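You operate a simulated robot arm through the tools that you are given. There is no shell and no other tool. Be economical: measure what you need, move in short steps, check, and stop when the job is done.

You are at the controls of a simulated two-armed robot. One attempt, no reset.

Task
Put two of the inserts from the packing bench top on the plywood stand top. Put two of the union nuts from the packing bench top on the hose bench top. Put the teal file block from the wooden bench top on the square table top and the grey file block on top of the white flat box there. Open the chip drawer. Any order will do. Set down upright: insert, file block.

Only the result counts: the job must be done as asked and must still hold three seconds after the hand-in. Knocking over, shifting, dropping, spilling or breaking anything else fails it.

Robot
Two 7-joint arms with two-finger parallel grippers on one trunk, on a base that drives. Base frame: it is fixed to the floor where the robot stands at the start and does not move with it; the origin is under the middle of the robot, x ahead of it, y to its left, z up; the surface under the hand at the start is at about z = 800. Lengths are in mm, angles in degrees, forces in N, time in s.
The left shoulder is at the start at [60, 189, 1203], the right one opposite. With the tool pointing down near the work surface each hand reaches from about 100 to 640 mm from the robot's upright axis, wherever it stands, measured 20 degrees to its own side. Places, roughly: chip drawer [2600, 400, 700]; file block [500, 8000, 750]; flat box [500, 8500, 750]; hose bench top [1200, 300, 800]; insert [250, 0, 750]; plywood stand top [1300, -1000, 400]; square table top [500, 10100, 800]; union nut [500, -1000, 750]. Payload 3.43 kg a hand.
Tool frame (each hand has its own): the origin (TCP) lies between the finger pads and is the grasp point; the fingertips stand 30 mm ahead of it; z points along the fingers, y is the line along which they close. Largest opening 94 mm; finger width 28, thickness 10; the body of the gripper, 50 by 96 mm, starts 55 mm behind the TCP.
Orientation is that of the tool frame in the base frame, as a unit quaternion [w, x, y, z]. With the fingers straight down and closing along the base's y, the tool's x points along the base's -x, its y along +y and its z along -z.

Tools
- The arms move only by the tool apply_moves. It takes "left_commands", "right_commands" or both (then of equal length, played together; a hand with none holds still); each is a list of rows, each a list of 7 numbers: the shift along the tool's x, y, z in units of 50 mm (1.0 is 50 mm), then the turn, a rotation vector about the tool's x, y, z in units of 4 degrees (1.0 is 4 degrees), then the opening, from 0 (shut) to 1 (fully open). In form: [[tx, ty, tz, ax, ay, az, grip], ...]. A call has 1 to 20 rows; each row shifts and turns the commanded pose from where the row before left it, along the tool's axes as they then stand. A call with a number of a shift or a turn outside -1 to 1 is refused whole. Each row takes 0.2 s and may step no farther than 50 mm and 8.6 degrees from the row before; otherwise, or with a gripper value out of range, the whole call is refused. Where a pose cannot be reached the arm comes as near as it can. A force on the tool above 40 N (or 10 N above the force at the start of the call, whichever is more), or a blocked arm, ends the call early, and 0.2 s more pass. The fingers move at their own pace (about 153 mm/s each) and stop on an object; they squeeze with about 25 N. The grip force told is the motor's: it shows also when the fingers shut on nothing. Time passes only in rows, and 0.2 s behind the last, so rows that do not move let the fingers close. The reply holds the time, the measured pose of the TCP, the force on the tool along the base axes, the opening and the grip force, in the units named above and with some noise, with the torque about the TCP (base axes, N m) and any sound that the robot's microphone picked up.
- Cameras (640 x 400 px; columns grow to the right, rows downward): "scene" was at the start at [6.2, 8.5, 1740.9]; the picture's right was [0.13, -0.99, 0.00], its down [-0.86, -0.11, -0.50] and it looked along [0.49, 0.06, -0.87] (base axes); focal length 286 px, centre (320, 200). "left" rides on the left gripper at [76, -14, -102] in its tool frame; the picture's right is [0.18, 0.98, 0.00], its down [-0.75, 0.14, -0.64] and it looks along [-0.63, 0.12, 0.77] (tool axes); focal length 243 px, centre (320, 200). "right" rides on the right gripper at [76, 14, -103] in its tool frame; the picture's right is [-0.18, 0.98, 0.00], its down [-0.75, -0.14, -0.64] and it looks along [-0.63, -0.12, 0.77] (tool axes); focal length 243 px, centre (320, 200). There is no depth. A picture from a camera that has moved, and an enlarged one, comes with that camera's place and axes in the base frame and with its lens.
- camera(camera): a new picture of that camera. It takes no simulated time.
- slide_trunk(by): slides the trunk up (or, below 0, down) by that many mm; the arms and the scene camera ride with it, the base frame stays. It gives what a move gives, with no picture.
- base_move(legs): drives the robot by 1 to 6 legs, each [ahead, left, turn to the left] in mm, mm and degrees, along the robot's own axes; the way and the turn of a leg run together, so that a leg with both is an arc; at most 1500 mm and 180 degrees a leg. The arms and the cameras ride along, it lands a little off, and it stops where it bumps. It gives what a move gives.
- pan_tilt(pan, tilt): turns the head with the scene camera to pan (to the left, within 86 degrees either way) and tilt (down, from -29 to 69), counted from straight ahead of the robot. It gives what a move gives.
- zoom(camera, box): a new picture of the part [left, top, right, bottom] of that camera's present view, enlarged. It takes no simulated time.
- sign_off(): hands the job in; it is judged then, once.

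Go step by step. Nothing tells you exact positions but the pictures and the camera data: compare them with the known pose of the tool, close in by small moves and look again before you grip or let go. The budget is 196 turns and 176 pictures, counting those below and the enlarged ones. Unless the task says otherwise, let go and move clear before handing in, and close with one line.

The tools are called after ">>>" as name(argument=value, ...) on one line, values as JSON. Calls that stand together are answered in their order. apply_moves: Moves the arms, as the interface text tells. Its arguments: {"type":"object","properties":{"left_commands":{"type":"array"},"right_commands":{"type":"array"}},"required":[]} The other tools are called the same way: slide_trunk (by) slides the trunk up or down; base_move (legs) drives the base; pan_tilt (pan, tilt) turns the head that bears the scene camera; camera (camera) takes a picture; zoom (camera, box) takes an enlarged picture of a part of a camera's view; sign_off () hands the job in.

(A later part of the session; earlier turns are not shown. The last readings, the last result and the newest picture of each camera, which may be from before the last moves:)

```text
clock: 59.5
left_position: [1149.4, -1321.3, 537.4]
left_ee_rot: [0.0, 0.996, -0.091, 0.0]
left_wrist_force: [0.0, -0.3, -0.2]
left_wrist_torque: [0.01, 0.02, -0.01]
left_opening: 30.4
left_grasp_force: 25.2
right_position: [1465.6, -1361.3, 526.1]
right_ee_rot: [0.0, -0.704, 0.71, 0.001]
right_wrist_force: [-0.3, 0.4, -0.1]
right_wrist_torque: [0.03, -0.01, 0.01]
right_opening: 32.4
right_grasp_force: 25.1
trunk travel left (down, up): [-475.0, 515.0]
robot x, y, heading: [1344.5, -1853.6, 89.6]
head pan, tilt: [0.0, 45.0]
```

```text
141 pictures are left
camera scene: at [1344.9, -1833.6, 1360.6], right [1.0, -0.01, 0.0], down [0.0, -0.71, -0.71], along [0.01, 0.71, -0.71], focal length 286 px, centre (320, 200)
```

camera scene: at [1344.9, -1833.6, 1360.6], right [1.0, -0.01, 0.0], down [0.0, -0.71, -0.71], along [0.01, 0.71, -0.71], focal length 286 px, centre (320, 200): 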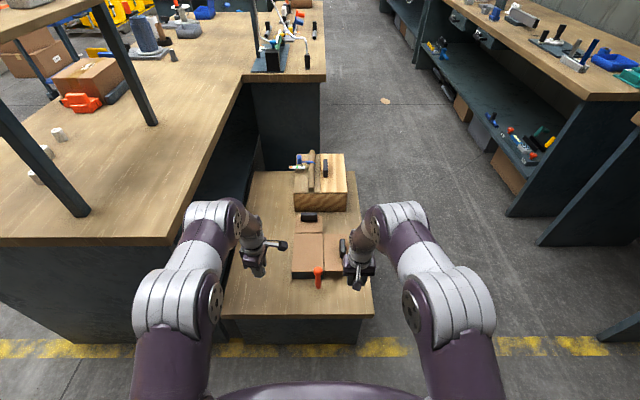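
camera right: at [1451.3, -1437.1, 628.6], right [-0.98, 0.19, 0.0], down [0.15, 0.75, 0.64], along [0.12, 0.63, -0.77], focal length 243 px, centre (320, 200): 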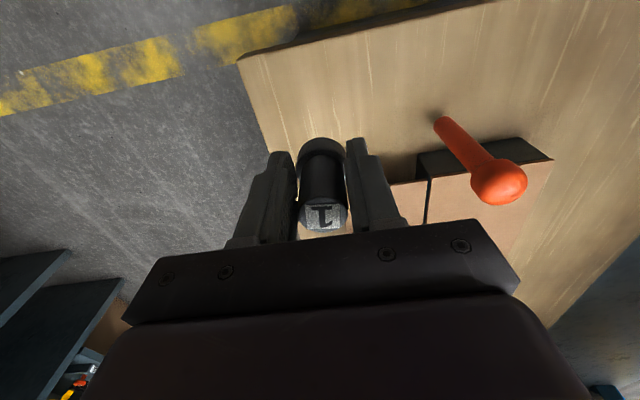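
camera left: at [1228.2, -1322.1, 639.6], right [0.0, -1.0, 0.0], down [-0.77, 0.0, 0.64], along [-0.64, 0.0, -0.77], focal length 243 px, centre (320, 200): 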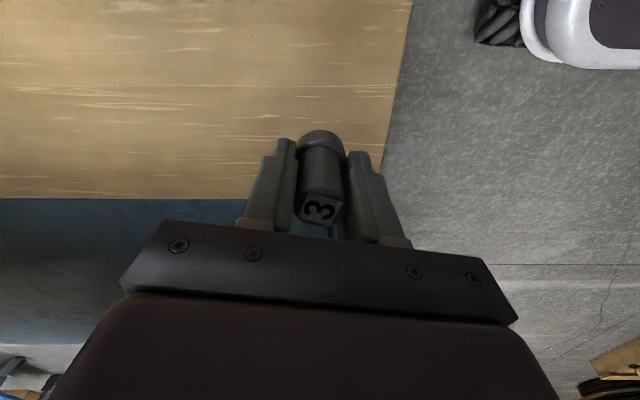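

Both hover over clear spots. Descend near the surface.

>>> apply_moves(left_commands=[[0, 0, 0.6, 0, 0, 0, 0], [0, 0, 0.6, 0, 0, 0, 0], [0, 0, 0.5, 0, 0, 0, 0]], right_commands=[[0, 0, 0.5, 0, 0, 0, 0], [0, 0, 0.5, 0, 0, 0, 0], [0, 0, 0.4, 0, 0, 0, 0]])

>>> camera(camera="left")

>>> camera(camera="right")

>>> zoom(camera="scene", box=[220, 200, 400, 320])

```text
clock: 60.3
left_position: [1150.8, -1321.0, 453.1]
left_ee_rot: [-0.001, 0.996, -0.09, 0.0]
left_wrist_force: [-0.1, -0.9, -0.7]
left_wrist_torque: [-0.04, -0.02, -0.01]
left_opening: 30.5
left_grasp_force: 25.2
right_position: [1465.9, -1360.5, 456.1]
right_ee_rot: [0.0, -0.705, 0.71, 0.001]
right_wrist_force: [-0.4, 0.9, -0.2]
right_wrist_torque: [0.0, -0.03, -0.02]
right_opening: 32.3
right_grasp_force: 24.8
trunk travel left (down, up): [-475.0, 515.0]
robot x, y, heading: [1344.0, -1857.8, 89.7]
head pan, tilt: [0.0, 45.0]
```

```text
140 pictures are left
camera left: at [1228.7, -1321.5, 554.1], right [0.0, -1.0, 0.0], down [-0.77, 0.0, 0.64], along [-0.64, 0.0, -0.77], focal length 243 px, centre (320, 200)
```

left: 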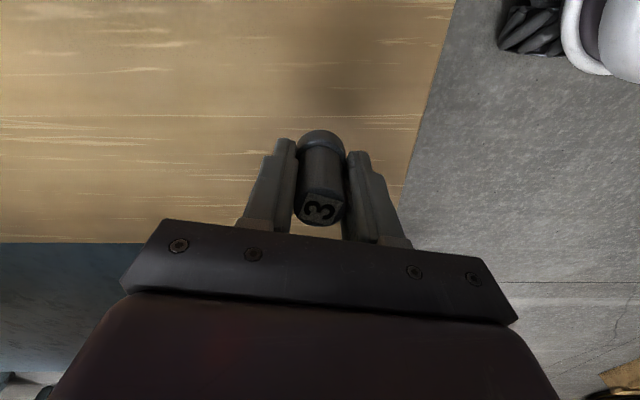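

```text
139 pictures are left
camera right: at [1451.6, -1436.9, 559.5], right [-0.98, 0.19, 0.0], down [0.15, 0.75, 0.64], along [0.12, 0.63, -0.77], focal length 243 px, centre (320, 200)
```

right: 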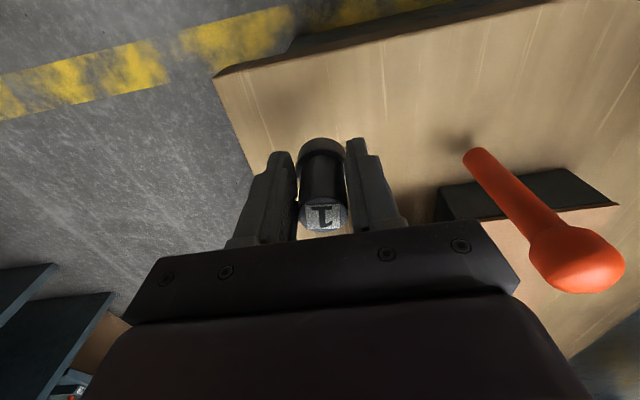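

```text
3.33 times, centred on (310, 260) of scene
camera zoom: at [1344.9, -1834.0, 1360.6], right [1.0, -0.01, 0.0], down [0.0, -0.71, -0.71], along [0.01, 0.71, -0.71], focal length 955 px, centre (353, 0)
```

zoom: 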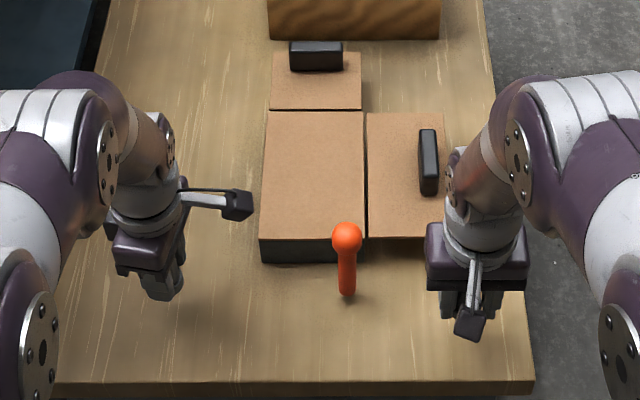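

Lower in small steps watching force.

>>> apply_moves(left_commands=[[0, 0, 0.08, 0, 0, 0, 0], [0, 0, 0.08, 0, 0, 0, 0], [0, 0, 0.04, 0, 0, 0, 0]], right_commands=[[0, 0, 0.08, 0, 0, 0, 0], [0, 0, 0.08, 0, 0, 0, 0], [0, 0, 0.04, 0, 0, 0, 0]])

>>> apply_moves(left_commands=[[0, 0, 0.05, 0, 0, 0, 0], [0, 0, 0, 0, 0, 0, 0]], right_commands=[[0, 0, 0.05, 0, 0, 0, 0], [0, 0, 0, 0, 0, 0, 0]])

```text
clock: 61.1
left_position: [1150.7, -1321.2, 443.6]
left_ee_rot: [-0.001, 0.996, -0.09, 0.001]
left_wrist_force: [-0.2, 0.5, -0.1]
left_wrist_torque: [0.0, 0.0, -0.01]
left_opening: 30.3
left_grasp_force: 24.8
right_position: [1465.1, -1360.6, 448.2]
right_ee_rot: [0.0, -0.705, 0.709, 0.0]
right_wrist_force: [-0.2, -0.5, -1.3]
right_wrist_torque: [-0.04, 0.0, 0.03]
right_opening: 32.6
right_grasp_force: 25.2
trunk travel left (down, up): [-475.0, 515.0]
robot x, y, heading: [1347.2, -1853.8, 89.6]
head pan, tilt: [0.0, 45.0]
```

```text
clock: 61.7
left_position: [1150.8, -1322.3, 439.9]
left_ee_rot: [0.0, 0.996, -0.091, 0.0]
left_wrist_force: [-0.9, -0.4, -0.3]
left_wrist_torque: [-0.01, 0.0, 0.0]
left_opening: 30.6
left_grasp_force: 25.2
right_position: [1465.8, -1360.9, 444.7]
right_ee_rot: [0.0, -0.705, 0.709, -0.001]
right_wrist_force: [-0.2, 0.1, 0.3]
right_wrist_torque: [-0.01, 0.0, -0.02]
right_opening: 32.6
right_grasp_force: 25.4
trunk travel left (down, up): [-475.0, 515.0]
robot x, y, heading: [1347.2, -1853.7, 89.3]
head pan, tilt: [0.0, 45.0]
```

>>> apply_moves(left_commands=[[0, 0, 0.06, 0, 0, 0, 0], [0, 0, 0, 0, 0, 0, 0]], right_commands=[[0, 0, 0.06, 0, 0, 0, 0], [0, 0, 0, 0, 0, 0, 0]])

>>> apply_moves(left_commands=[[0, 0, 0.06, 0, 0, 0, 0], [0, 0, 0, 0, 0, 0, 0]], right_commands=[[0, 0, 0.06, 0, 0, 0, 0], [0, 0, 0, 0, 0, 0, 0]])

>>> camera(camera="left")

>>> camera(camera="right")

```text
clock: 62.3
left_position: [1150.6, -1321.9, 438.8]
left_ee_rot: [0.0, 0.996, -0.09, 0.0]
left_wrist_force: [0.5, -0.7, -0.3]
left_wrist_torque: [0.02, 0.02, -0.01]
left_opening: 30.4
left_grasp_force: 24.9
right_position: [1465.4, -1361.3, 441.1]
right_ee_rot: [0.0, -0.705, 0.71, 0.0]
right_wrist_force: [0.9, -0.4, -0.2]
right_wrist_torque: [0.02, -0.03, 0.01]
right_opening: 32.8
right_grasp_force: 25.0
trunk travel left (down, up): [-475.0, 515.0]
robot x, y, heading: [1343.1, -1858.6, 89.6]
head pan, tilt: [0.0, 45.0]
```

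```text
clock: 62.9
left_position: [1150.5, -1321.6, 433.6]
left_ee_rot: [0.0, 0.996, -0.091, 0.0]
left_wrist_force: [0.1, -0.3, -0.9]
left_wrist_torque: [-0.01, -0.01, -0.05]
left_opening: 30.4
left_grasp_force: 25.1
right_position: [1464.9, -1361.3, 438.2]
right_ee_rot: [0.0, -0.704, 0.71, 0.0]
right_wrist_force: [-0.1, 0.7, -0.1]
right_wrist_torque: [-0.01, 0.02, -0.04]
right_opening: 32.3
right_grasp_force: 24.7
trunk travel left (down, up): [-475.0, 515.0]
robot x, y, heading: [1347.0, -1857.4, 89.7]
head pan, tilt: [0.0, 45.0]
```

```text
137 pictures are left
camera left: at [1229.1, -1321.8, 535.9], right [0.0, -1.0, 0.0], down [-0.77, 0.0, 0.64], along [-0.64, 0.0, -0.77], focal length 243 px, centre (320, 200)
```

left: 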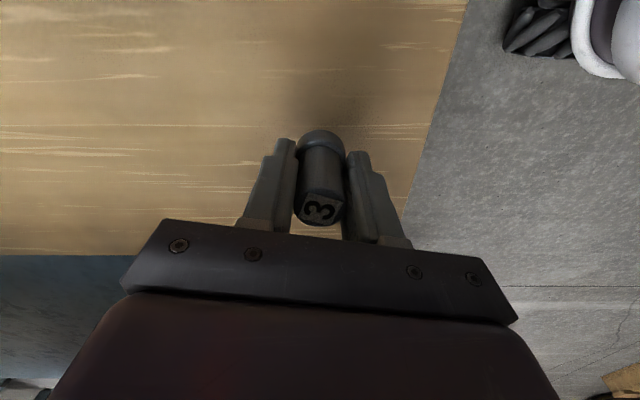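

```text
136 pictures are left
camera right: at [1451.0, -1437.6, 541.4], right [-0.98, 0.19, 0.0], down [0.15, 0.75, 0.64], along [0.12, 0.63, -0.77], focal length 243 px, centre (320, 200)
```

right: 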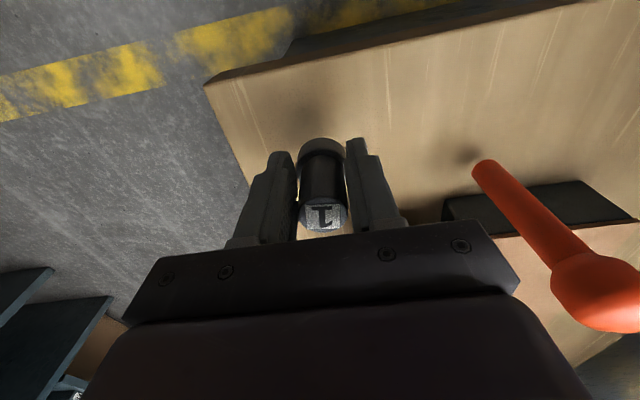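

Surface is lower than expected; keep going in steps.

>>> apply_moves(left_commands=[[0, 0, 0.1, 0, 0, 0, 0], [0, 0, 0.1, 0, 0, 0, 0]], right_commands=[[0, 0, 0.1, 0, 0, 0, 0], [0, 0, 0.1, 0, 0, 0, 0]])

>>> camera(camera="left")

```text
clock: 63.5
left_position: [1150.0, -1320.7, 424.0]
left_ee_rot: [-0.001, 0.996, -0.091, 0.0]
left_wrist_force: [-0.1, -0.1, -0.6]
left_wrist_torque: [-0.02, 0.02, -0.02]
left_opening: 30.7
left_grasp_force: 24.8
right_position: [1464.8, -1362.1, 427.7]
right_ee_rot: [0.0, -0.704, 0.71, -0.001]
right_wrist_force: [-0.2, -0.1, -0.9]
right_wrist_torque: [0.0, -0.03, -0.01]
right_opening: 32.3
right_grasp_force: 24.8
trunk travel left (down, up): [-475.0, 515.0]
robot x, y, heading: [1344.8, -1854.7, 89.9]
head pan, tilt: [0.0, 45.0]
```

```text
135 pictures are left
camera left: at [1228.7, -1320.9, 525.9], right [0.0, -1.0, 0.0], down [-0.77, 0.0, 0.64], along [-0.64, 0.0, -0.77], focal length 243 px, centre (320, 200)
```

left: 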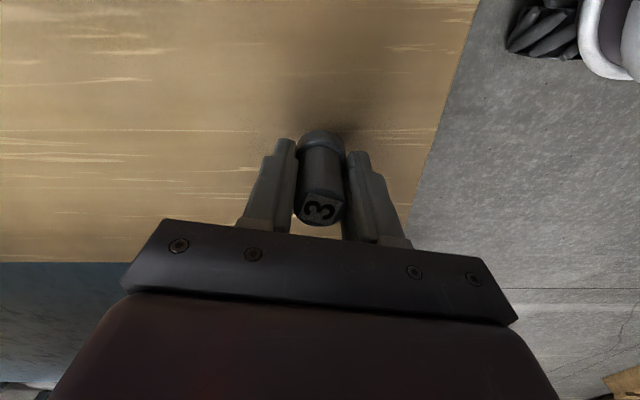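

>>> apply_moves(left_commands=[[0, 0, 0.1, 0, 0, 0, 0], [0, 0, 0, 0, 0, 0, 0]], right_commands=[[0, 0, 0.1, 0, 0, 0, 0], [0, 0, 0, 0, 0, 0, 0]])

>>> apply_moves(left_commands=[[0, 0, 0.06, 0, 0, 0, 0], [0, 0, 0, 0, 0, 0, 0]], right_commands=[[0, 0, 0.06, 0, 0, 0, 0], [0, 0, 0, 0, 0, 0, 0]])

>>> camera(camera="left")

>>> camera(camera="right")

```text
clock: 64.1
left_position: [1150.0, -1321.6, 420.4]
left_ee_rot: [0.001, 0.996, -0.091, 0.0]
left_wrist_force: [-1.3, -0.6, -0.3]
left_wrist_torque: [0.04, 0.02, 0.01]
left_opening: 30.4
left_grasp_force: 25.0
right_position: [1464.3, -1362.1, 423.4]
right_ee_rot: [0.0, -0.705, 0.709, 0.0]
right_wrist_force: [0.8, 0.1, -0.2]
right_wrist_torque: [0.03, 0.01, -0.01]
right_opening: 32.5
right_grasp_force: 24.6
trunk travel left (down, up): [-475.0, 515.0]
robot x, y, heading: [1344.1, -1855.0, 89.4]
head pan, tilt: [0.0, 45.0]
```

```text
clock: 64.7
left_position: [1150.2, -1321.5, 415.7]
left_ee_rot: [0.0, 0.996, -0.091, -0.001]
left_wrist_force: [0.4, 0.7, 0.0]
left_wrist_torque: [-0.02, 0.01, -0.02]
left_opening: 30.4
left_grasp_force: 25.5
right_position: [1464.2, -1362.3, 419.8]
right_ee_rot: [0.0, -0.705, 0.71, 0.0]
right_wrist_force: [-0.2, 0.5, -0.1]
right_wrist_torque: [-0.01, -0.01, -0.03]
right_opening: 32.5
right_grasp_force: 24.8
trunk travel left (down, up): [-475.0, 515.0]
robot x, y, heading: [1344.2, -1860.3, 89.7]
head pan, tilt: [0.0, 45.0]
```

```text
134 pictures are left
camera left: at [1228.8, -1321.9, 517.8], right [0.0, -1.0, 0.0], down [-0.77, 0.0, 0.64], along [-0.64, 0.0, -0.77], focal length 243 px, centre (320, 200)
```

left: 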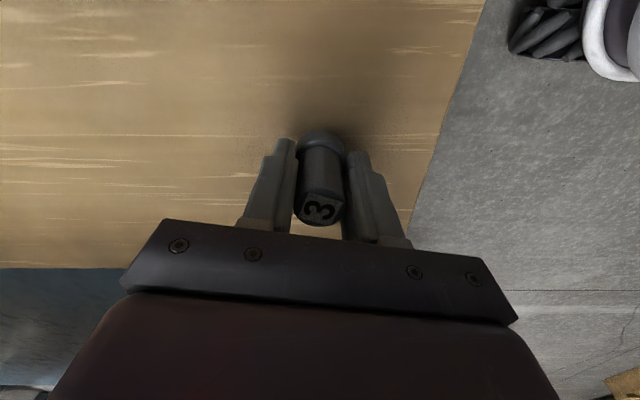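

```text
133 pictures are left
camera right: at [1450.2, -1438.0, 523.0], right [-0.98, 0.19, 0.0], down [0.15, 0.75, 0.64], along [0.12, 0.63, -0.77], focal length 243 px, centre (320, 200)
```

right: 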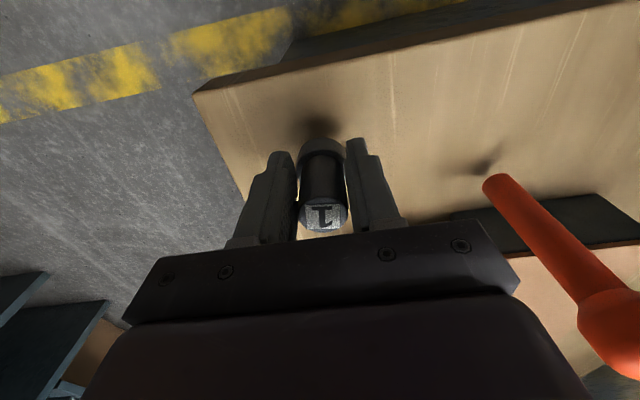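

>>> apply_moves(left_commands=[[0, 0, 0.1, 0, 0, 0, 0], [0, 0, 0, 0, 0, 0, 0]], right_commands=[[0, 0, 0.1, 0, 0, 0, 0], [0, 0, 0, 0, 0, 0, 0]])

>>> apply_moves(left_commands=[[0, 0, 0.05, 0, 0, 0, 0], [0, 0, 0, 0, 0, 0, 0]], right_commands=[[0, 0, 0.05, 0, 0, 0, 0], [0, 0, 0, 0, 0, 0, 0]])

>>> camera(camera="left")

```text
clock: 65.3
left_position: [1150.5, -1321.9, 411.1]
left_ee_rot: [0.0, 0.996, -0.091, -0.001]
left_wrist_force: [0.6, 0.4, -1.8]
left_wrist_torque: [0.02, -0.03, -0.01]
left_opening: 30.4
left_grasp_force: 25.4
right_position: [1463.2, -1362.8, 415.6]
right_ee_rot: [0.0, -0.705, 0.709, 0.0]
right_wrist_force: [-0.1, 0.1, -0.3]
right_wrist_torque: [-0.01, 0.01, -0.01]
right_opening: 32.5
right_grasp_force: 24.9
trunk travel left (down, up): [-475.0, 515.0]
robot x, y, heading: [1346.6, -1857.8, 89.5]
head pan, tilt: [0.0, 45.0]
```

```text
clock: 65.9
left_position: [1150.1, -1321.7, 409.8]
left_ee_rot: [-0.001, 0.996, -0.09, 0.0]
left_wrist_force: [-0.3, -0.1, -0.9]
left_wrist_torque: [0.0, 0.02, -0.05]
left_opening: 30.3
left_grasp_force: 24.9
right_position: [1463.9, -1362.4, 414.1]
right_ee_rot: [0.0, -0.705, 0.709, 0.001]
right_wrist_force: [0.2, 0.2, -0.2]
right_wrist_torque: [0.02, 0.0, 0.03]
right_opening: 32.1
right_grasp_force: 25.2
trunk travel left (down, up): [-475.0, 515.0]
robot x, y, heading: [1347.2, -1852.6, 89.7]
head pan, tilt: [0.0, 45.0]
```

```text
132 pictures are left
camera left: at [1228.8, -1321.7, 510.7], right [0.0, -1.0, 0.0], down [-0.77, 0.0, 0.64], along [-0.64, 0.0, -0.77], focal length 243 px, centre (320, 200)
```

left: 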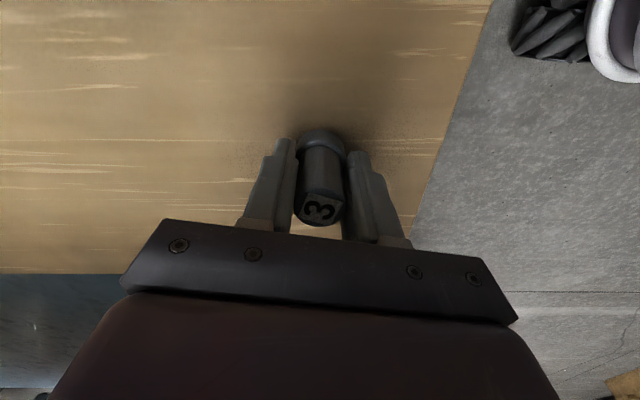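

>>> apply_moves(left_commands=[[0, 0, 0.06, 0, 0, 0, 0], [0, 0, 0, 0, 0, 0, 0]], right_commands=[[0, 0, 0.06, 0, 0, 0, 0], [0, 0, 0, 0, 0, 0, 0]])

>>> apply_moves(left_commands=[[0, 0, 0.06, 0, 0, 0, 0], [0, 0, 0, 0, 0, 0, 0]], right_commands=[[0, 0, 0.06, 0, 0, 0, 0], [0, 0, 0, 0, 0, 0, 0]])

>>> camera(camera="left")

>>> camera(camera="right")

```text
clock: 66.5
left_position: [1150.0, -1321.0, 406.5]
left_ee_rot: [0.0, 0.996, -0.091, 0.0]
left_wrist_force: [-0.2, 0.4, -0.4]
left_wrist_torque: [0.0, -0.05, 0.01]
left_opening: 30.3
left_grasp_force: 25.0
right_position: [1463.1, -1360.3, 410.0]
right_ee_rot: [0.0, -0.705, 0.709, 0.001]
right_wrist_force: [0.2, -0.4, -1.1]
right_wrist_torque: [-0.02, -0.03, 0.01]
right_opening: 32.3
right_grasp_force: 24.7
trunk travel left (down, up): [-475.0, 515.0]
robot x, y, heading: [1343.1, -1856.1, 89.4]
head pan, tilt: [0.0, 45.0]
```

```text
clock: 67.1
left_position: [1150.3, -1321.6, 403.9]
left_ee_rot: [0.0, 0.996, -0.09, 0.0]
left_wrist_force: [0.1, 0.3, -0.2]
left_wrist_torque: [-0.01, 0.03, 0.01]
left_opening: 30.0
left_grasp_force: 24.8
right_position: [1465.0, -1360.4, 407.4]
right_ee_rot: [0.001, -0.705, 0.71, 0.0]
right_wrist_force: [-0.1, -0.4, -0.1]
right_wrist_torque: [-0.01, 0.02, 0.02]
right_opening: 32.4
right_grasp_force: 24.9
trunk travel left (down, up): [-475.0, 515.0]
robot x, y, heading: [1347.7, -1852.2, 89.7]
head pan, tilt: [0.0, 45.0]
```

```text
131 pictures are left
camera left: at [1229.1, -1321.8, 505.3], right [0.0, -1.0, 0.0], down [-0.77, 0.0, 0.64], along [-0.64, 0.0, -0.77], focal length 243 px, centre (320, 200)
```

left: 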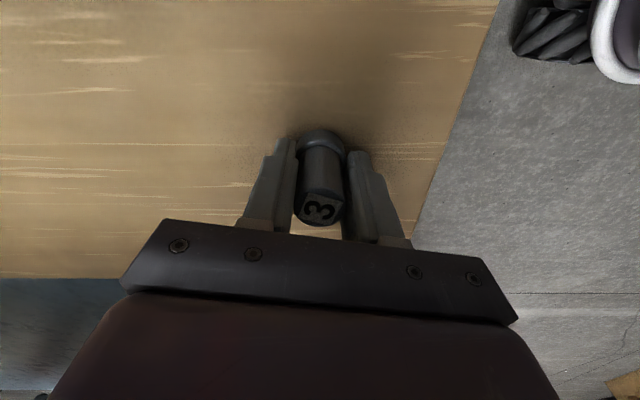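

```text
130 pictures are left
camera right: at [1450.3, -1437.8, 510.5], right [-0.98, 0.19, 0.0], down [0.15, 0.75, 0.64], along [0.12, 0.63, -0.77], focal length 243 px, centre (320, 200)
```

right: 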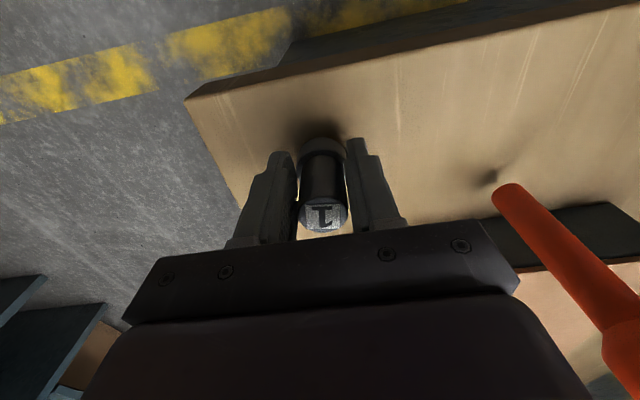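

>>> apply_moves(left_commands=[[0, 0, 0.06, 0, 0, 0, 0], [0, 0, 0, 0, 0, 0, 0]], right_commands=[[0, 0, 0.06, 0, 0, 0, 0], [0, 0, 0, 0, 0, 0, 0]])

>>> apply_moves(left_commands=[[0, 0, 0.05, 0, 0, 0, 0], [0, 0, 0, 0, 0, 0, 0]], right_commands=[[0, 0, 0.05, 0, 0, 0, 0], [0, 0, 0, 0, 0, 0, 0]])

>>> apply_moves(left_commands=[[0, 0, 0.04, 0, 0, 0, 0], [0, 0, 0, 0, 0, 0, 0]], right_commands=[[0, 0, 0.04, 0, 0, 0, 0], [0, 0, 0, 0, 0, 0, 0]])

```text
clock: 67.7
left_position: [1150.4, -1322.1, 400.3]
left_ee_rot: [0.0, 0.996, -0.091, 0.0]
left_wrist_force: [0.1, 0.2, -0.2]
left_wrist_torque: [-0.02, 0.01, 0.0]
left_opening: 30.1
left_grasp_force: 24.8
right_position: [1463.9, -1361.3, 403.8]
right_ee_rot: [0.0, -0.705, 0.71, 0.0]
right_wrist_force: [0.6, 0.2, -0.4]
right_wrist_torque: [0.0, 0.01, 0.0]
right_opening: 32.3
right_grasp_force: 24.9
trunk travel left (down, up): [-475.0, 515.0]
robot x, y, heading: [1343.2, -1856.6, 89.7]
head pan, tilt: [0.0, 45.0]
```

```text
clock: 68.3
left_position: [1149.9, -1320.6, 399.6]
left_ee_rot: [-0.002, 0.996, -0.091, 0.0]
left_wrist_force: [-1.1, -1.1, 6.7]
left_wrist_torque: [-0.08, 0.03, 0.0]
left_opening: 30.3
left_grasp_force: 25.1
right_position: [1463.7, -1361.5, 402.7]
right_ee_rot: [0.001, -0.705, 0.71, 0.0]
right_wrist_force: [1.8, 0.1, 6.6]
right_wrist_torque: [-0.03, -0.05, 0.02]
right_opening: 32.4
right_grasp_force: 25.1
trunk travel left (down, up): [-475.0, 515.0]
robot x, y, heading: [1344.8, -1854.7, 89.3]
head pan, tilt: [0.0, 45.0]
```

```text
clock: 68.9
left_position: [1151.1, -1321.5, 399.1]
left_ee_rot: [-0.004, 0.996, -0.09, -0.001]
left_wrist_force: [-0.8, 2.4, 14.3]
left_wrist_torque: [0.04, 0.02, 0.02]
left_opening: 30.4
left_grasp_force: 24.7
right_position: [1463.6, -1361.4, 402.1]
right_ee_rot: [0.001, -0.704, 0.71, 0.002]
right_wrist_force: [-1.2, -2.3, 20.0]
right_wrist_torque: [0.0, 0.0, 0.03]
right_opening: 32.6
right_grasp_force: 24.2
trunk travel left (down, up): [-475.0, 515.0]
robot x, y, heading: [1339.9, -1854.8, 89.5]
head pan, tilt: [0.0, 45.0]
```

Both touch the stand (z≈360). Ease off, release and rise.

>>> apply_moves(left_commands=[[0, 0, -0.06, 0, 0, 0, 0], [0, 0, 0, 0, 0, 0, 0.5], [0, 0, 0, 0, 0, 0, 0.6], [0, 0, 0, 0, 0, 0, 0.6], [0, 0, -0.4, 0, 0, 0, 0.6], [0, 0, -0.8, 0, 0, 0, 0.6], [0, 0, -0.8, 0, 0, 0, 0.6]], right_commands=[[0, 0, -0.06, 0, 0, 0, 0], [0, 0, 0, 0, 0, 0, 0.5], [0, 0, 0, 0, 0, 0, 0.6], [0, 0, 0, 0, 0, 0, 0.6], [0, 0, -0.4, 0, 0, 0, 0.6], [0, 0, -0.8, 0, 0, 0, 0.6], [0, 0, -0.8, 0, 0, 0, 0.6]])

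>>> camera(camera="left")

>>> camera(camera="right")

```text
clock: 70.5
left_position: [1150.3, -1322.3, 499.8]
left_ee_rot: [0.001, 0.996, -0.09, 0.0]
left_wrist_force: [-0.8, -0.4, -0.5]
left_wrist_torque: [0.03, -0.01, 0.02]
left_opening: 56.1
left_grasp_force: 0.1
right_position: [1466.6, -1361.9, 501.4]
right_ee_rot: [0.0, -0.705, 0.709, 0.0]
right_wrist_force: [0.9, -0.4, 0.2]
right_wrist_torque: [-0.01, 0.01, -0.01]
right_opening: 56.3
right_grasp_force: 0.0
trunk travel left (down, up): [-475.0, 515.0]
robot x, y, heading: [1347.0, -1856.1, 89.8]
head pan, tilt: [0.0, 45.0]
```

```text
129 pictures are left
camera left: at [1229.2, -1322.3, 601.7], right [0.0, -1.0, 0.0], down [-0.77, 0.0, 0.64], along [-0.64, 0.0, -0.77], focal length 243 px, centre (320, 200)
```

left: 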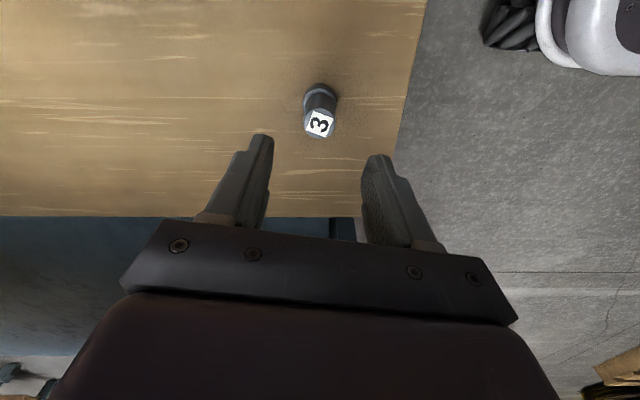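

```text
128 pictures are left
camera right: at [1451.1, -1438.6, 604.8], right [-0.98, 0.19, 0.0], down [0.15, 0.75, 0.64], along [0.12, 0.63, -0.77], focal length 243 px, centre (320, 200)
```

right: 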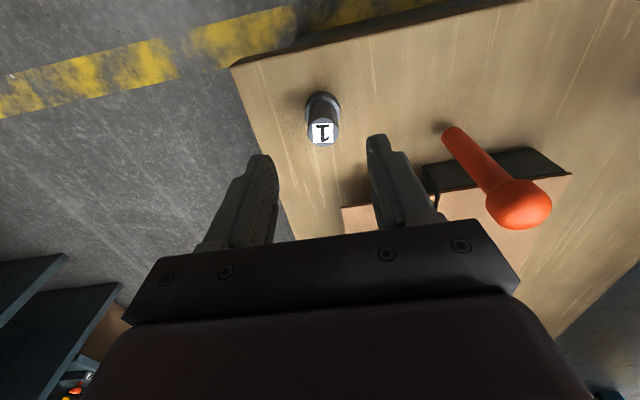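

Both inserts stand upright. Retract the arms, raise the trunk, and drive back round to the front of the bench for the nuts (≈[537,-1183],[474,-1066],[455,-964]).

>>> apply_moves(left_commands=[[0, 0, -0.95, 0, 0, 0, 1], [0, 0, -0.95, 0, 0, 0, 1], [0, 0, -0.95, 0, 0, 0, 1], [0, 0, -0.95, 0, 0, 0, 1], [0, 0, -0.95, 0, 0, 0, 1], [0.45, 0.8, 0, 0, 0, 0, 1], [0.45, 0.8, 0, 0, 0, 0, 1], [0.45, 0.8, 0, 0, 0, 0, 1], [0.45, 0.8, 0, 0, 0, 0, 1], [0.45, 0.8, 0, 0, 0, 0, 1]], right_commands=[[0, 0, -0.95, 0, 0, 0, 1], [0, 0, -0.95, 0, 0, 0, 1], [0, 0, -0.95, 0, 0, 0, 1], [0, 0, -0.95, 0, 0, 0, 1], [0, 0, -0.95, 0, 0, 0, 1], [0.744, -0.09, 0, 0, 0, 0, 1], [0.744, -0.09, 0, 0, 0, 0, 1], [0.744, -0.09, 0, 0, 0, 0, 1], [0.744, -0.09, 0, 0, 0, 0, 1], [0.744, -0.09, 0, 0, 0, 0, 1]])

>>> slide_trunk(by=400)

>>> base_move(legs=[[0, 800, 0], [0, 0, -89.6], [-700, 0, 0], [0, 775, 0], [120, 0, 0]])

>>> pan_tilt(pan=0, tilt=60)

>>> camera(camera="scene")

```text
clock: 72.7
left_position: [1222.3, -1537.7, 737.6]
left_ee_rot: [-0.001, 0.996, -0.091, 0.0]
left_wrist_force: [0.0, -0.1, 0.2]
left_wrist_torque: [-0.01, 0.04, -0.01]
left_opening: 94.1
left_grasp_force: 0.1
right_position: [1486.6, -1549.3, 739.0]
right_ee_rot: [0.0, -0.704, 0.71, 0.0]
right_wrist_force: [0.8, -0.3, 0.2]
right_wrist_torque: [0.01, -0.02, 0.04]
right_opening: 93.9
right_grasp_force: 0.0
trunk travel left (down, up): [-475.0, 515.0]
robot x, y, heading: [1346.7, -1856.8, 89.7]
head pan, tilt: [0.0, 45.0]
```

```text
clock: 76.5
left_position: [1224.1, -1536.2, 1138.6]
left_ee_rot: [0.0, 0.996, -0.091, 0.0]
left_wrist_force: [0.4, -0.8, -0.1]
left_wrist_torque: [-0.01, 0.0, -0.05]
left_opening: 94.2
left_grasp_force: 0.1
right_position: [1485.7, -1547.1, 1140.5]
right_ee_rot: [0.0, -0.704, 0.71, 0.0]
right_wrist_force: [-0.4, 0.4, 0.0]
right_wrist_torque: [-0.01, 0.05, -0.01]
right_opening: 94.1
right_grasp_force: 0.1
trunk travel left (down, up): [-875.0, 115.0]
robot x, y, heading: [1347.2, -1855.2, 89.6]
head pan, tilt: [0.0, 45.0]
```

```text
clock: 92.7
left_position: [270.3, -962.6, 1138.1]
left_ee_rot: [0.001, -0.638, 0.77, 0.0]
left_wrist_force: [-0.5, -0.8, 0.2]
left_wrist_torque: [0.0, 0.01, -0.03]
left_opening: 93.9
left_grasp_force: 0.0
right_position: [256.5, -1224.7, 1139.9]
right_ee_rot: [0.0, 0.007, 1.0, -0.001]
right_wrist_force: [0.3, -0.2, 0.0]
right_wrist_torque: [0.04, -0.03, -0.01]
right_opening: 93.7
right_grasp_force: 0.0
trunk travel left (down, up): [-875.0, 115.0]
robot x, y, heading: [-45.0, -1082.0, -1.0]
head pan, tilt: [0.0, 45.0]
```

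```text
clock: 93.5
left_position: [273.4, -962.9, 1137.2]
left_ee_rot: [0.0, -0.637, 0.77, 0.001]
left_wrist_force: [-0.3, -0.1, 0.2]
left_wrist_torque: [-0.01, 0.0, 0.02]
left_opening: 94.2
left_grasp_force: 0.1
right_position: [257.4, -1224.5, 1140.5]
right_ee_rot: [0.0, 0.007, 1.0, 0.0]
right_wrist_force: [0.1, -0.5, -1.1]
right_wrist_torque: [0.03, -0.01, -0.01]
right_opening: 94.0
right_grasp_force: 0.1
trunk travel left (down, up): [-875.0, 115.0]
robot x, y, heading: [-51.5, -1080.1, -0.7]
head pan, tilt: [0.0, 60.0]
```

```text
127 pictures are left
camera scene: at [-40.8, -1081.6, 1741.1], right [-0.01, -1.0, 0.0], down [-0.87, 0.01, -0.5], along [0.5, -0.01, -0.87], focal length 286 px, centre (320, 200)
```

scene: 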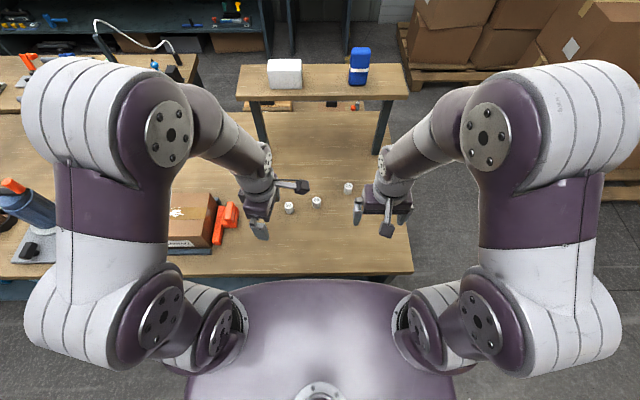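

Nuts at ≈[545,-1200], [485,-1077], [460,-978]. Drive 50 ahead and hover: right hand over the first, left over the third.

>>> base_move(legs=[[50, 0, 0.8]])

>>> apply_moves(left_commands=[[-0.031, -0.391, 0.534, 0, 0, 0, 1], [-0.031, -0.391, 0.534, 0, 0, 0, 1], [-0.031, -0.391, 0.534, 0, 0, 0, 1], [-0.031, -0.391, 0.534, 0, 0, 0, 1], [-0.031, -0.391, 0.534, 0, 0, 0, 1], [-0.031, -0.391, 0.534, 0, 0, 0, 1], [-0.031, -0.391, 0.534, 0, 0, 0, 1]], right_commands=[[-0.664, 0.08, 0.543, 0, 0, 0, 1], [-0.664, 0.08, 0.543, 0, 0, 0, 1], [-0.664, 0.08, 0.543, 0, 0, 0, 1], [-0.664, 0.08, 0.543, 0, 0, 0, 1], [-0.664, 0.08, 0.543, 0, 0, 0, 1], [-0.664, 0.08, 0.543, 0, 0, 0, 1], [-0.664, 0.08, 0.543, 0, 0, 0, 1]])

>>> camera(camera="left")

>>> camera(camera="right")

```text
clock: 94.4
left_position: [313.8, -959.2, 1139.1]
left_ee_rot: [0.003, -0.643, 0.766, -0.001]
left_wrist_force: [0.1, 0.2, 0.1]
left_wrist_torque: [0.0, -0.06, -0.04]
left_opening: 94.4
left_grasp_force: 0.0
right_position: [303.3, -1221.3, 1141.3]
right_ee_rot: [0.003, 0.0, 1.0, 0.0]
right_wrist_force: [-0.6, -0.8, -0.5]
right_wrist_torque: [0.03, -0.03, 0.01]
right_opening: 94.1
right_grasp_force: 0.1
trunk travel left (down, up): [-875.0, 115.0]
robot x, y, heading: [-1.1, -1079.3, 0.1]
head pan, tilt: [0.0, 60.0]
```

```text
clock: 96.0
left_position: [457.2, -971.0, 948.9]
left_ee_rot: [-0.001, -0.642, 0.766, 0.002]
left_wrist_force: [0.4, 0.5, 0.0]
left_wrist_torque: [0.01, 0.01, 0.0]
left_opening: 94.0
left_grasp_force: 0.1
right_position: [541.3, -1192.4, 950.9]
right_ee_rot: [-0.001, 0.0, 1.0, 0.0]
right_wrist_force: [0.3, -0.2, -0.9]
right_wrist_torque: [0.03, 0.08, 0.03]
right_opening: 93.9
right_grasp_force: 0.1
trunk travel left (down, up): [-875.0, 115.0]
robot x, y, heading: [-0.4, -1081.1, -0.0]
head pan, tilt: [0.0, 60.0]
```

```text
126 pictures are left
camera left: at [459.1, -1049.1, 1050.3], right [-1.0, -0.01, 0.0], down [-0.01, 0.77, 0.64], along [-0.01, 0.64, -0.77], focal length 243 px, centre (320, 200)
```

left: 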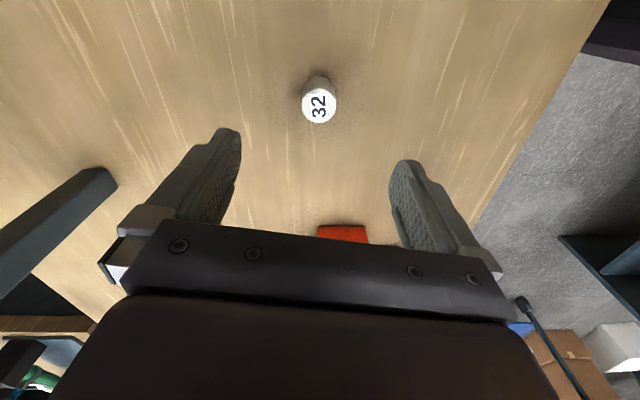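

```text
125 pictures are left
camera right: at [466.8, -1178.9, 1053.7], right [0.18, 0.98, 0.0], down [0.75, -0.14, 0.64], along [0.63, -0.12, -0.77], focal length 243 px, centre (320, 200)
```

right: 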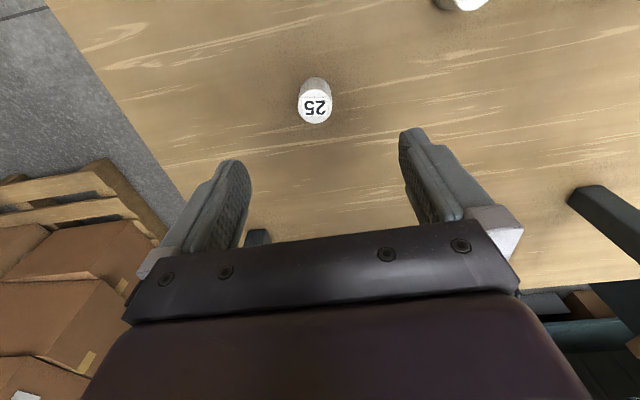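

Two nuts (32 and 25) located at [459,-976] and [538,-1196]. Descend and grip both.

>>> apply_moves(left_commands=[[0.09, -0.06, 0.76, 0, 0, 0, 0.8], [0, 0, 0.76, 0, 0, 0, 0.8], [0, 0, 0.76, 0, 0, 0, 0.8], [0, 0, 0, 0, 0, 0, 0], [0, 0, 0, 0, 0, 0, 0], [0, 0, 0, 0, 0, 0, 0]], right_commands=[[0.06, -0.08, 0.77, 0, 0, 0, 0.8], [0, 0, 0.77, 0, 0, 0, 0.8], [0, 0, 0.77, 0, 0, 0, 0.8], [0, 0, 0, 0, 0, 0, 0], [0, 0, 0, 0, 0, 0, 0], [0, 0, 0, 0, 0, 0, 0]])

>>> camera(camera="left")

>>> camera(camera="right")

```text
clock: 97.4
left_position: [458.0, -978.3, 836.3]
left_ee_rot: [0.0, -0.643, 0.766, 0.0]
left_wrist_force: [-0.4, -0.3, 0.7]
left_wrist_torque: [0.01, 0.03, -0.02]
left_opening: 28.5
left_grasp_force: 24.6
right_position: [538.0, -1196.5, 834.0]
right_ee_rot: [0.0, 0.0, 1.0, 0.001]
right_wrist_force: [0.9, 0.5, 1.6]
right_wrist_torque: [0.02, -0.06, -0.01]
right_opening: 28.9
right_grasp_force: 25.5
trunk travel left (down, up): [-875.0, 115.0]
robot x, y, heading: [4.0, -1080.0, 0.1]
head pan, tilt: [0.0, 60.0]
```

```text
124 pictures are left
camera left: at [459.5, -1055.0, 937.5], right [-1.0, -0.01, 0.0], down [-0.01, 0.77, 0.64], along [-0.01, 0.64, -0.77], focal length 243 px, centre (320, 200)
```

left: 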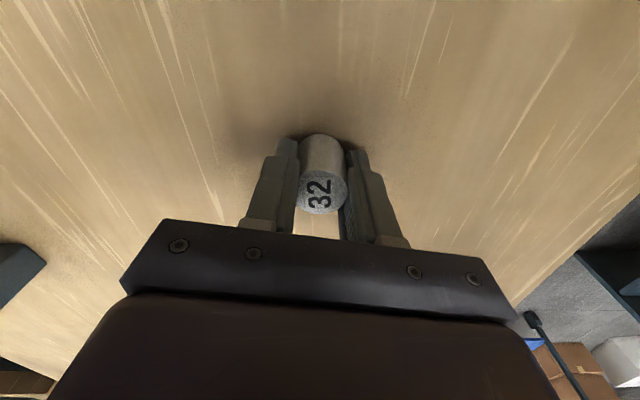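

```text
123 pictures are left
camera right: at [463.0, -1183.0, 937.3], right [0.18, 0.98, 0.0], down [0.75, -0.14, 0.64], along [0.63, -0.12, -0.77], focal length 243 px, centre (320, 200)
```

right: 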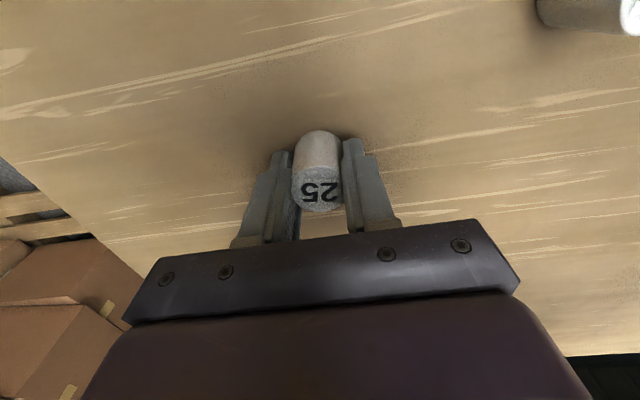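

Both nuts gripped. Lift and retract, then drive round the bench end again.

>>> apply_moves(left_commands=[[0, 0, -0.95, 0, 0, 0, 0], [0, 0, -0.95, 0, 0, 0, 0], [0, 0, -0.95, 0, 0, 0, 0], [0.03, 0.46, -0.5, 0, 0, 0, 0], [0.03, 0.46, -0.5, 0, 0, 0, 0], [0.03, 0.46, -0.5, 0, 0, 0, 0], [0.03, 0.46, -0.5, 0, 0, 0, 0], [0.03, 0.46, -0.5, 0, 0, 0, 0], [0.03, 0.46, -0.5, 0, 0, 0, 0]], right_commands=[[0, 0, -0.95, 0, 0, 0, 0], [0, 0, -0.95, 0, 0, 0, 0], [0, 0, -0.95, 0, 0, 0, 0], [0.77, 0, -0.5, 0, 0, 0, 0], [0.77, 0, -0.5, 0, 0, 0, 0], [0.77, 0, -0.5, 0, 0, 0, 0], [0.77, 0, -0.5, 0, 0, 0, 0], [0.77, 0, -0.5, 0, 0, 0, 0], [0.77, 0, -0.5, 0, 0, 0, 0]])

>>> base_move(legs=[[-120, 0, 0], [0, -780, 0], [1500, 0, 0]])

>>> pan_tilt(pan=10, tilt=50)

>>> camera(camera="scene")

```text
clock: 99.4
left_position: [316.7, -961.5, 1131.5]
left_ee_rot: [0.001, -0.643, 0.766, 0.0]
left_wrist_force: [-1.0, 0.0, -0.4]
left_wrist_torque: [-0.01, -0.04, 0.02]
left_opening: 28.6
left_grasp_force: 25.2
right_position: [304.9, -1195.3, 1126.6]
right_ee_rot: [0.001, 0.0, 1.0, 0.0]
right_wrist_force: [-0.2, 0.2, 0.2]
right_wrist_torque: [-0.02, -0.02, 0.01]
right_opening: 28.8
right_grasp_force: 25.6
trunk travel left (down, up): [-875.0, 115.0]
robot x, y, heading: [0.6, -1085.5, 0.2]
head pan, tilt: [0.0, 60.0]
```

```text
clock: 111.4
left_position: [1707.3, -1714.4, 1130.2]
left_ee_rot: [0.0, -0.647, 0.762, 0.0]
left_wrist_force: [0.4, 0.1, 0.0]
left_wrist_torque: [-0.01, 0.01, 0.0]
left_opening: 28.2
left_grasp_force: 25.1
right_position: [1697.5, -1947.7, 1125.9]
right_ee_rot: [0.0, -0.007, 1.0, 0.0]
right_wrist_force: [-0.4, -0.6, -0.2]
right_wrist_torque: [-0.01, 0.02, 0.02]
right_opening: 28.6
right_grasp_force: 24.8
trunk travel left (down, up): [-875.0, 115.0]
robot x, y, heading: [1387.0, -1839.5, 0.7]
head pan, tilt: [0.0, 60.0]
```

```text
clock: 112.1
left_position: [1707.8, -1715.6, 1129.9]
left_ee_rot: [0.0, -0.647, 0.763, 0.001]
left_wrist_force: [-0.3, -0.4, -0.1]
left_wrist_torque: [-0.03, 0.0, 0.02]
left_opening: 28.5
left_grasp_force: 24.7
right_position: [1697.9, -1947.7, 1125.1]
right_ee_rot: [0.001, -0.006, 1.0, 0.0]
right_wrist_force: [0.4, 0.5, -1.4]
right_wrist_torque: [0.03, 0.01, -0.03]
right_opening: 28.6
right_grasp_force: 24.9
trunk travel left (down, up): [-875.0, 115.0]
robot x, y, heading: [1388.9, -1839.3, 0.7]
head pan, tilt: [10.0, 50.0]
```

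```text
122 pictures are left
camera scene: at [1403.9, -1824.7, 1753.6], right [0.18, -0.98, 0.0], down [-0.75, -0.14, -0.64], along [0.63, 0.12, -0.77], focal length 286 px, centre (320, 200)
```

scene: 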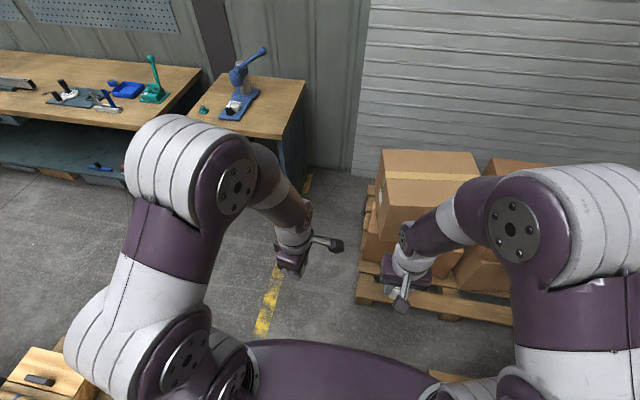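

Path is clear: gap between stand corner and pallet is ~690 wide. Go through diagonally, then up the wall aisle.

>>> base_move(legs=[[120, 0, 0], [0, 0, 44.3], [0, -50, 0], [650, 0, 0], [0, 0, 45], [1250, 50, 0]])

>>> pan_tilt(pan=65, tilt=40)

>>> camera(camera="scene")

>>> pan_tilt(pan=-50, tilt=40)

>>> camera(camera="scene")

```text
clock: 127.2
left_position: [1818.0, 168.5, 1130.7]
left_ee_rot: [0.0, 0.997, -0.08, 0.0]
left_wrist_force: [0.6, -0.4, -0.4]
left_wrist_torque: [-0.01, -0.02, 0.01]
left_opening: 28.2
left_grasp_force: 25.2
right_position: [2052.9, 159.3, 1126.2]
right_ee_rot: [0.0, 0.712, -0.702, 0.0]
right_wrist_force: [0.2, -0.4, -0.2]
right_wrist_torque: [0.02, -0.03, -0.03]
right_opening: 28.8
right_grasp_force: 25.1
trunk travel left (down, up): [-875.0, 115.0]
robot x, y, heading: [1943.7, -154.0, 90.9]
head pan, tilt: [10.0, 50.0]
```

```text
clock: 128.4
left_position: [1819.6, 169.2, 1128.9]
left_ee_rot: [0.0, 0.997, -0.081, -0.001]
left_wrist_force: [1.0, 0.0, -0.3]
left_wrist_torque: [0.0, -0.03, 0.04]
left_opening: 28.3
left_grasp_force: 24.9
right_position: [2052.5, 160.6, 1125.0]
right_ee_rot: [0.0, 0.712, -0.702, -0.001]
right_wrist_force: [0.3, 0.6, -0.9]
right_wrist_torque: [-0.01, 0.02, 0.02]
right_opening: 28.3
right_grasp_force: 25.0
trunk travel left (down, up): [-875.0, 115.0]
robot x, y, heading: [1942.7, -151.0, 90.7]
head pan, tilt: [65.0, 40.0]
```

```text
121 pictures are left
camera scene: at [1866.6, -174.6, 1767.8], right [0.41, 0.91, 0.0], down [0.59, -0.26, -0.77], along [-0.7, 0.31, -0.64], focal length 286 px, centre (320, 200)
```

scene: 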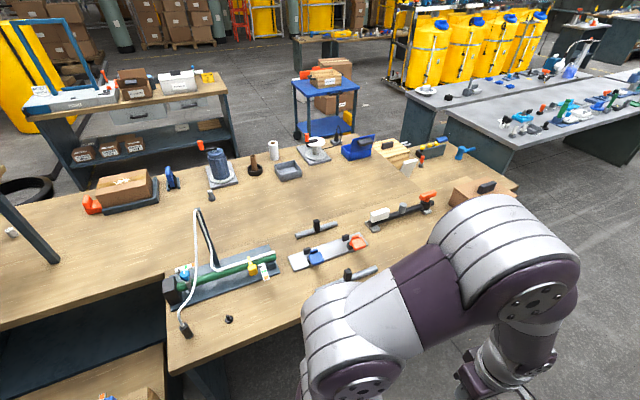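

```text
clock: 130.3
left_position: [1819.6, 169.2, 1130.7]
left_ee_rot: [0.001, 0.997, -0.08, 0.0]
left_wrist_force: [0.0, -0.4, -0.4]
left_wrist_torque: [0.0, 0.04, 0.06]
left_opening: 28.6
left_grasp_force: 24.9
right_position: [2051.6, 159.4, 1126.8]
right_ee_rot: [0.0, 0.712, -0.702, 0.0]
right_wrist_force: [0.7, -0.2, -0.1]
right_wrist_torque: [-0.01, 0.03, 0.0]
right_opening: 28.5
right_grasp_force: 25.1
trunk travel left (down, up): [-875.0, 115.0]
robot x, y, heading: [1941.4, -152.3, 90.8]
head pan, tilt: [-50.0, 40.0]
```

```text
120 pictures are left
camera scene: at [2008.5, -153.9, 1767.8], right [0.65, -0.76, 0.0], down [-0.49, -0.42, -0.77], along [0.58, 0.5, -0.64], focal length 286 px, centre (320, 200)
```

scene: 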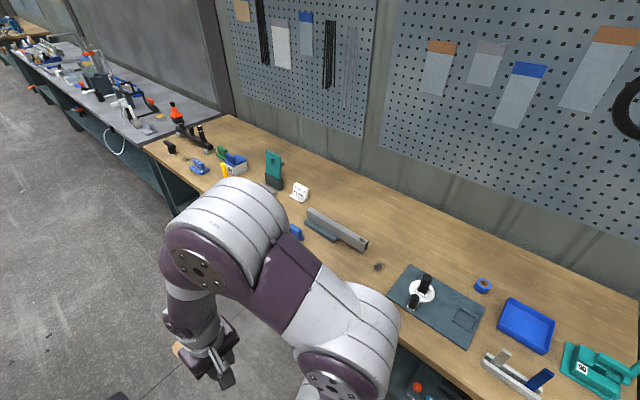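

Hose bench front edge x≈1395; free area around x 1290, y −190…60. Turn to face it and approach.

>>> base_move(legs=[[0, 0, 89.2], [140, -77, 0]])

>>> pan_tilt(pan=0, tilt=60)

>>> camera(camera="scene")

>>> camera(camera="right")

```text
clock: 135.5
left_position: [1486.0, -194.1, 1130.0]
left_ee_rot: [0.0, 0.765, 0.644, -0.001]
left_wrist_force: [0.6, 0.4, 0.2]
left_wrist_torque: [0.03, 0.02, 0.01]
left_opening: 28.3
left_grasp_force: 25.0
right_position: [1496.4, 38.6, 1125.2]
right_ee_rot: [-0.001, 1.0, 0.003, -0.002]
right_wrist_force: [0.5, -0.4, -0.1]
right_wrist_torque: [-0.02, 0.03, -0.02]
right_opening: 28.3
right_grasp_force: 24.7
trunk travel left (down, up): [-875.0, 115.0]
robot x, y, heading: [1803.8, -72.6, -179.8]
head pan, tilt: [-50.0, 40.0]
```

```text
clock: 136.7
left_position: [1484.3, -192.8, 1130.5]
left_ee_rot: [0.001, 0.765, 0.644, 0.0]
left_wrist_force: [1.2, -0.1, -0.9]
left_wrist_torque: [-0.01, 0.01, -0.08]
left_opening: 28.4
left_grasp_force: 25.0
right_position: [1496.7, 40.2, 1125.7]
right_ee_rot: [0.0, 1.0, 0.003, 0.0]
right_wrist_force: [-0.2, -0.2, -0.4]
right_wrist_torque: [-0.01, 0.01, -0.01]
right_opening: 28.3
right_grasp_force: 24.8
trunk travel left (down, up): [-875.0, 115.0]
robot x, y, heading: [1806.3, -70.9, -179.7]
head pan, tilt: [0.0, 60.0]
```

```text
119 pictures are left
camera scene: at [1797.8, -72.7, 1741.1], right [0.0, 1.0, 0.0], down [0.87, 0.0, -0.5], along [-0.5, 0.0, -0.87], focal length 286 px, centre (320, 200)
```

scene: 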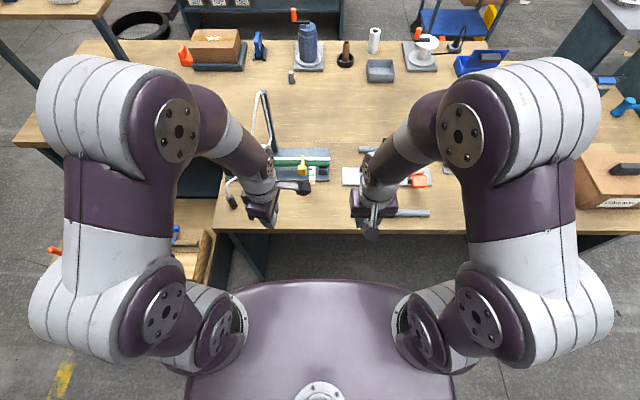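

```text
118 pictures are left
camera right: at [1572.9, 25.2, 1228.9], right [-0.18, -0.98, 0.0], down [-0.75, 0.14, 0.64], along [-0.63, 0.12, -0.77], focal length 243 px, centre (320, 200)
```

right: 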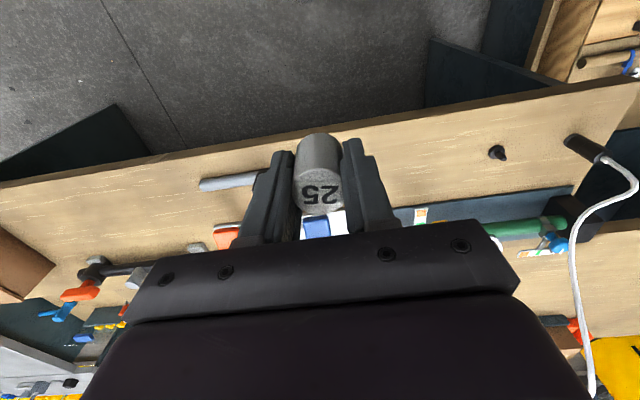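

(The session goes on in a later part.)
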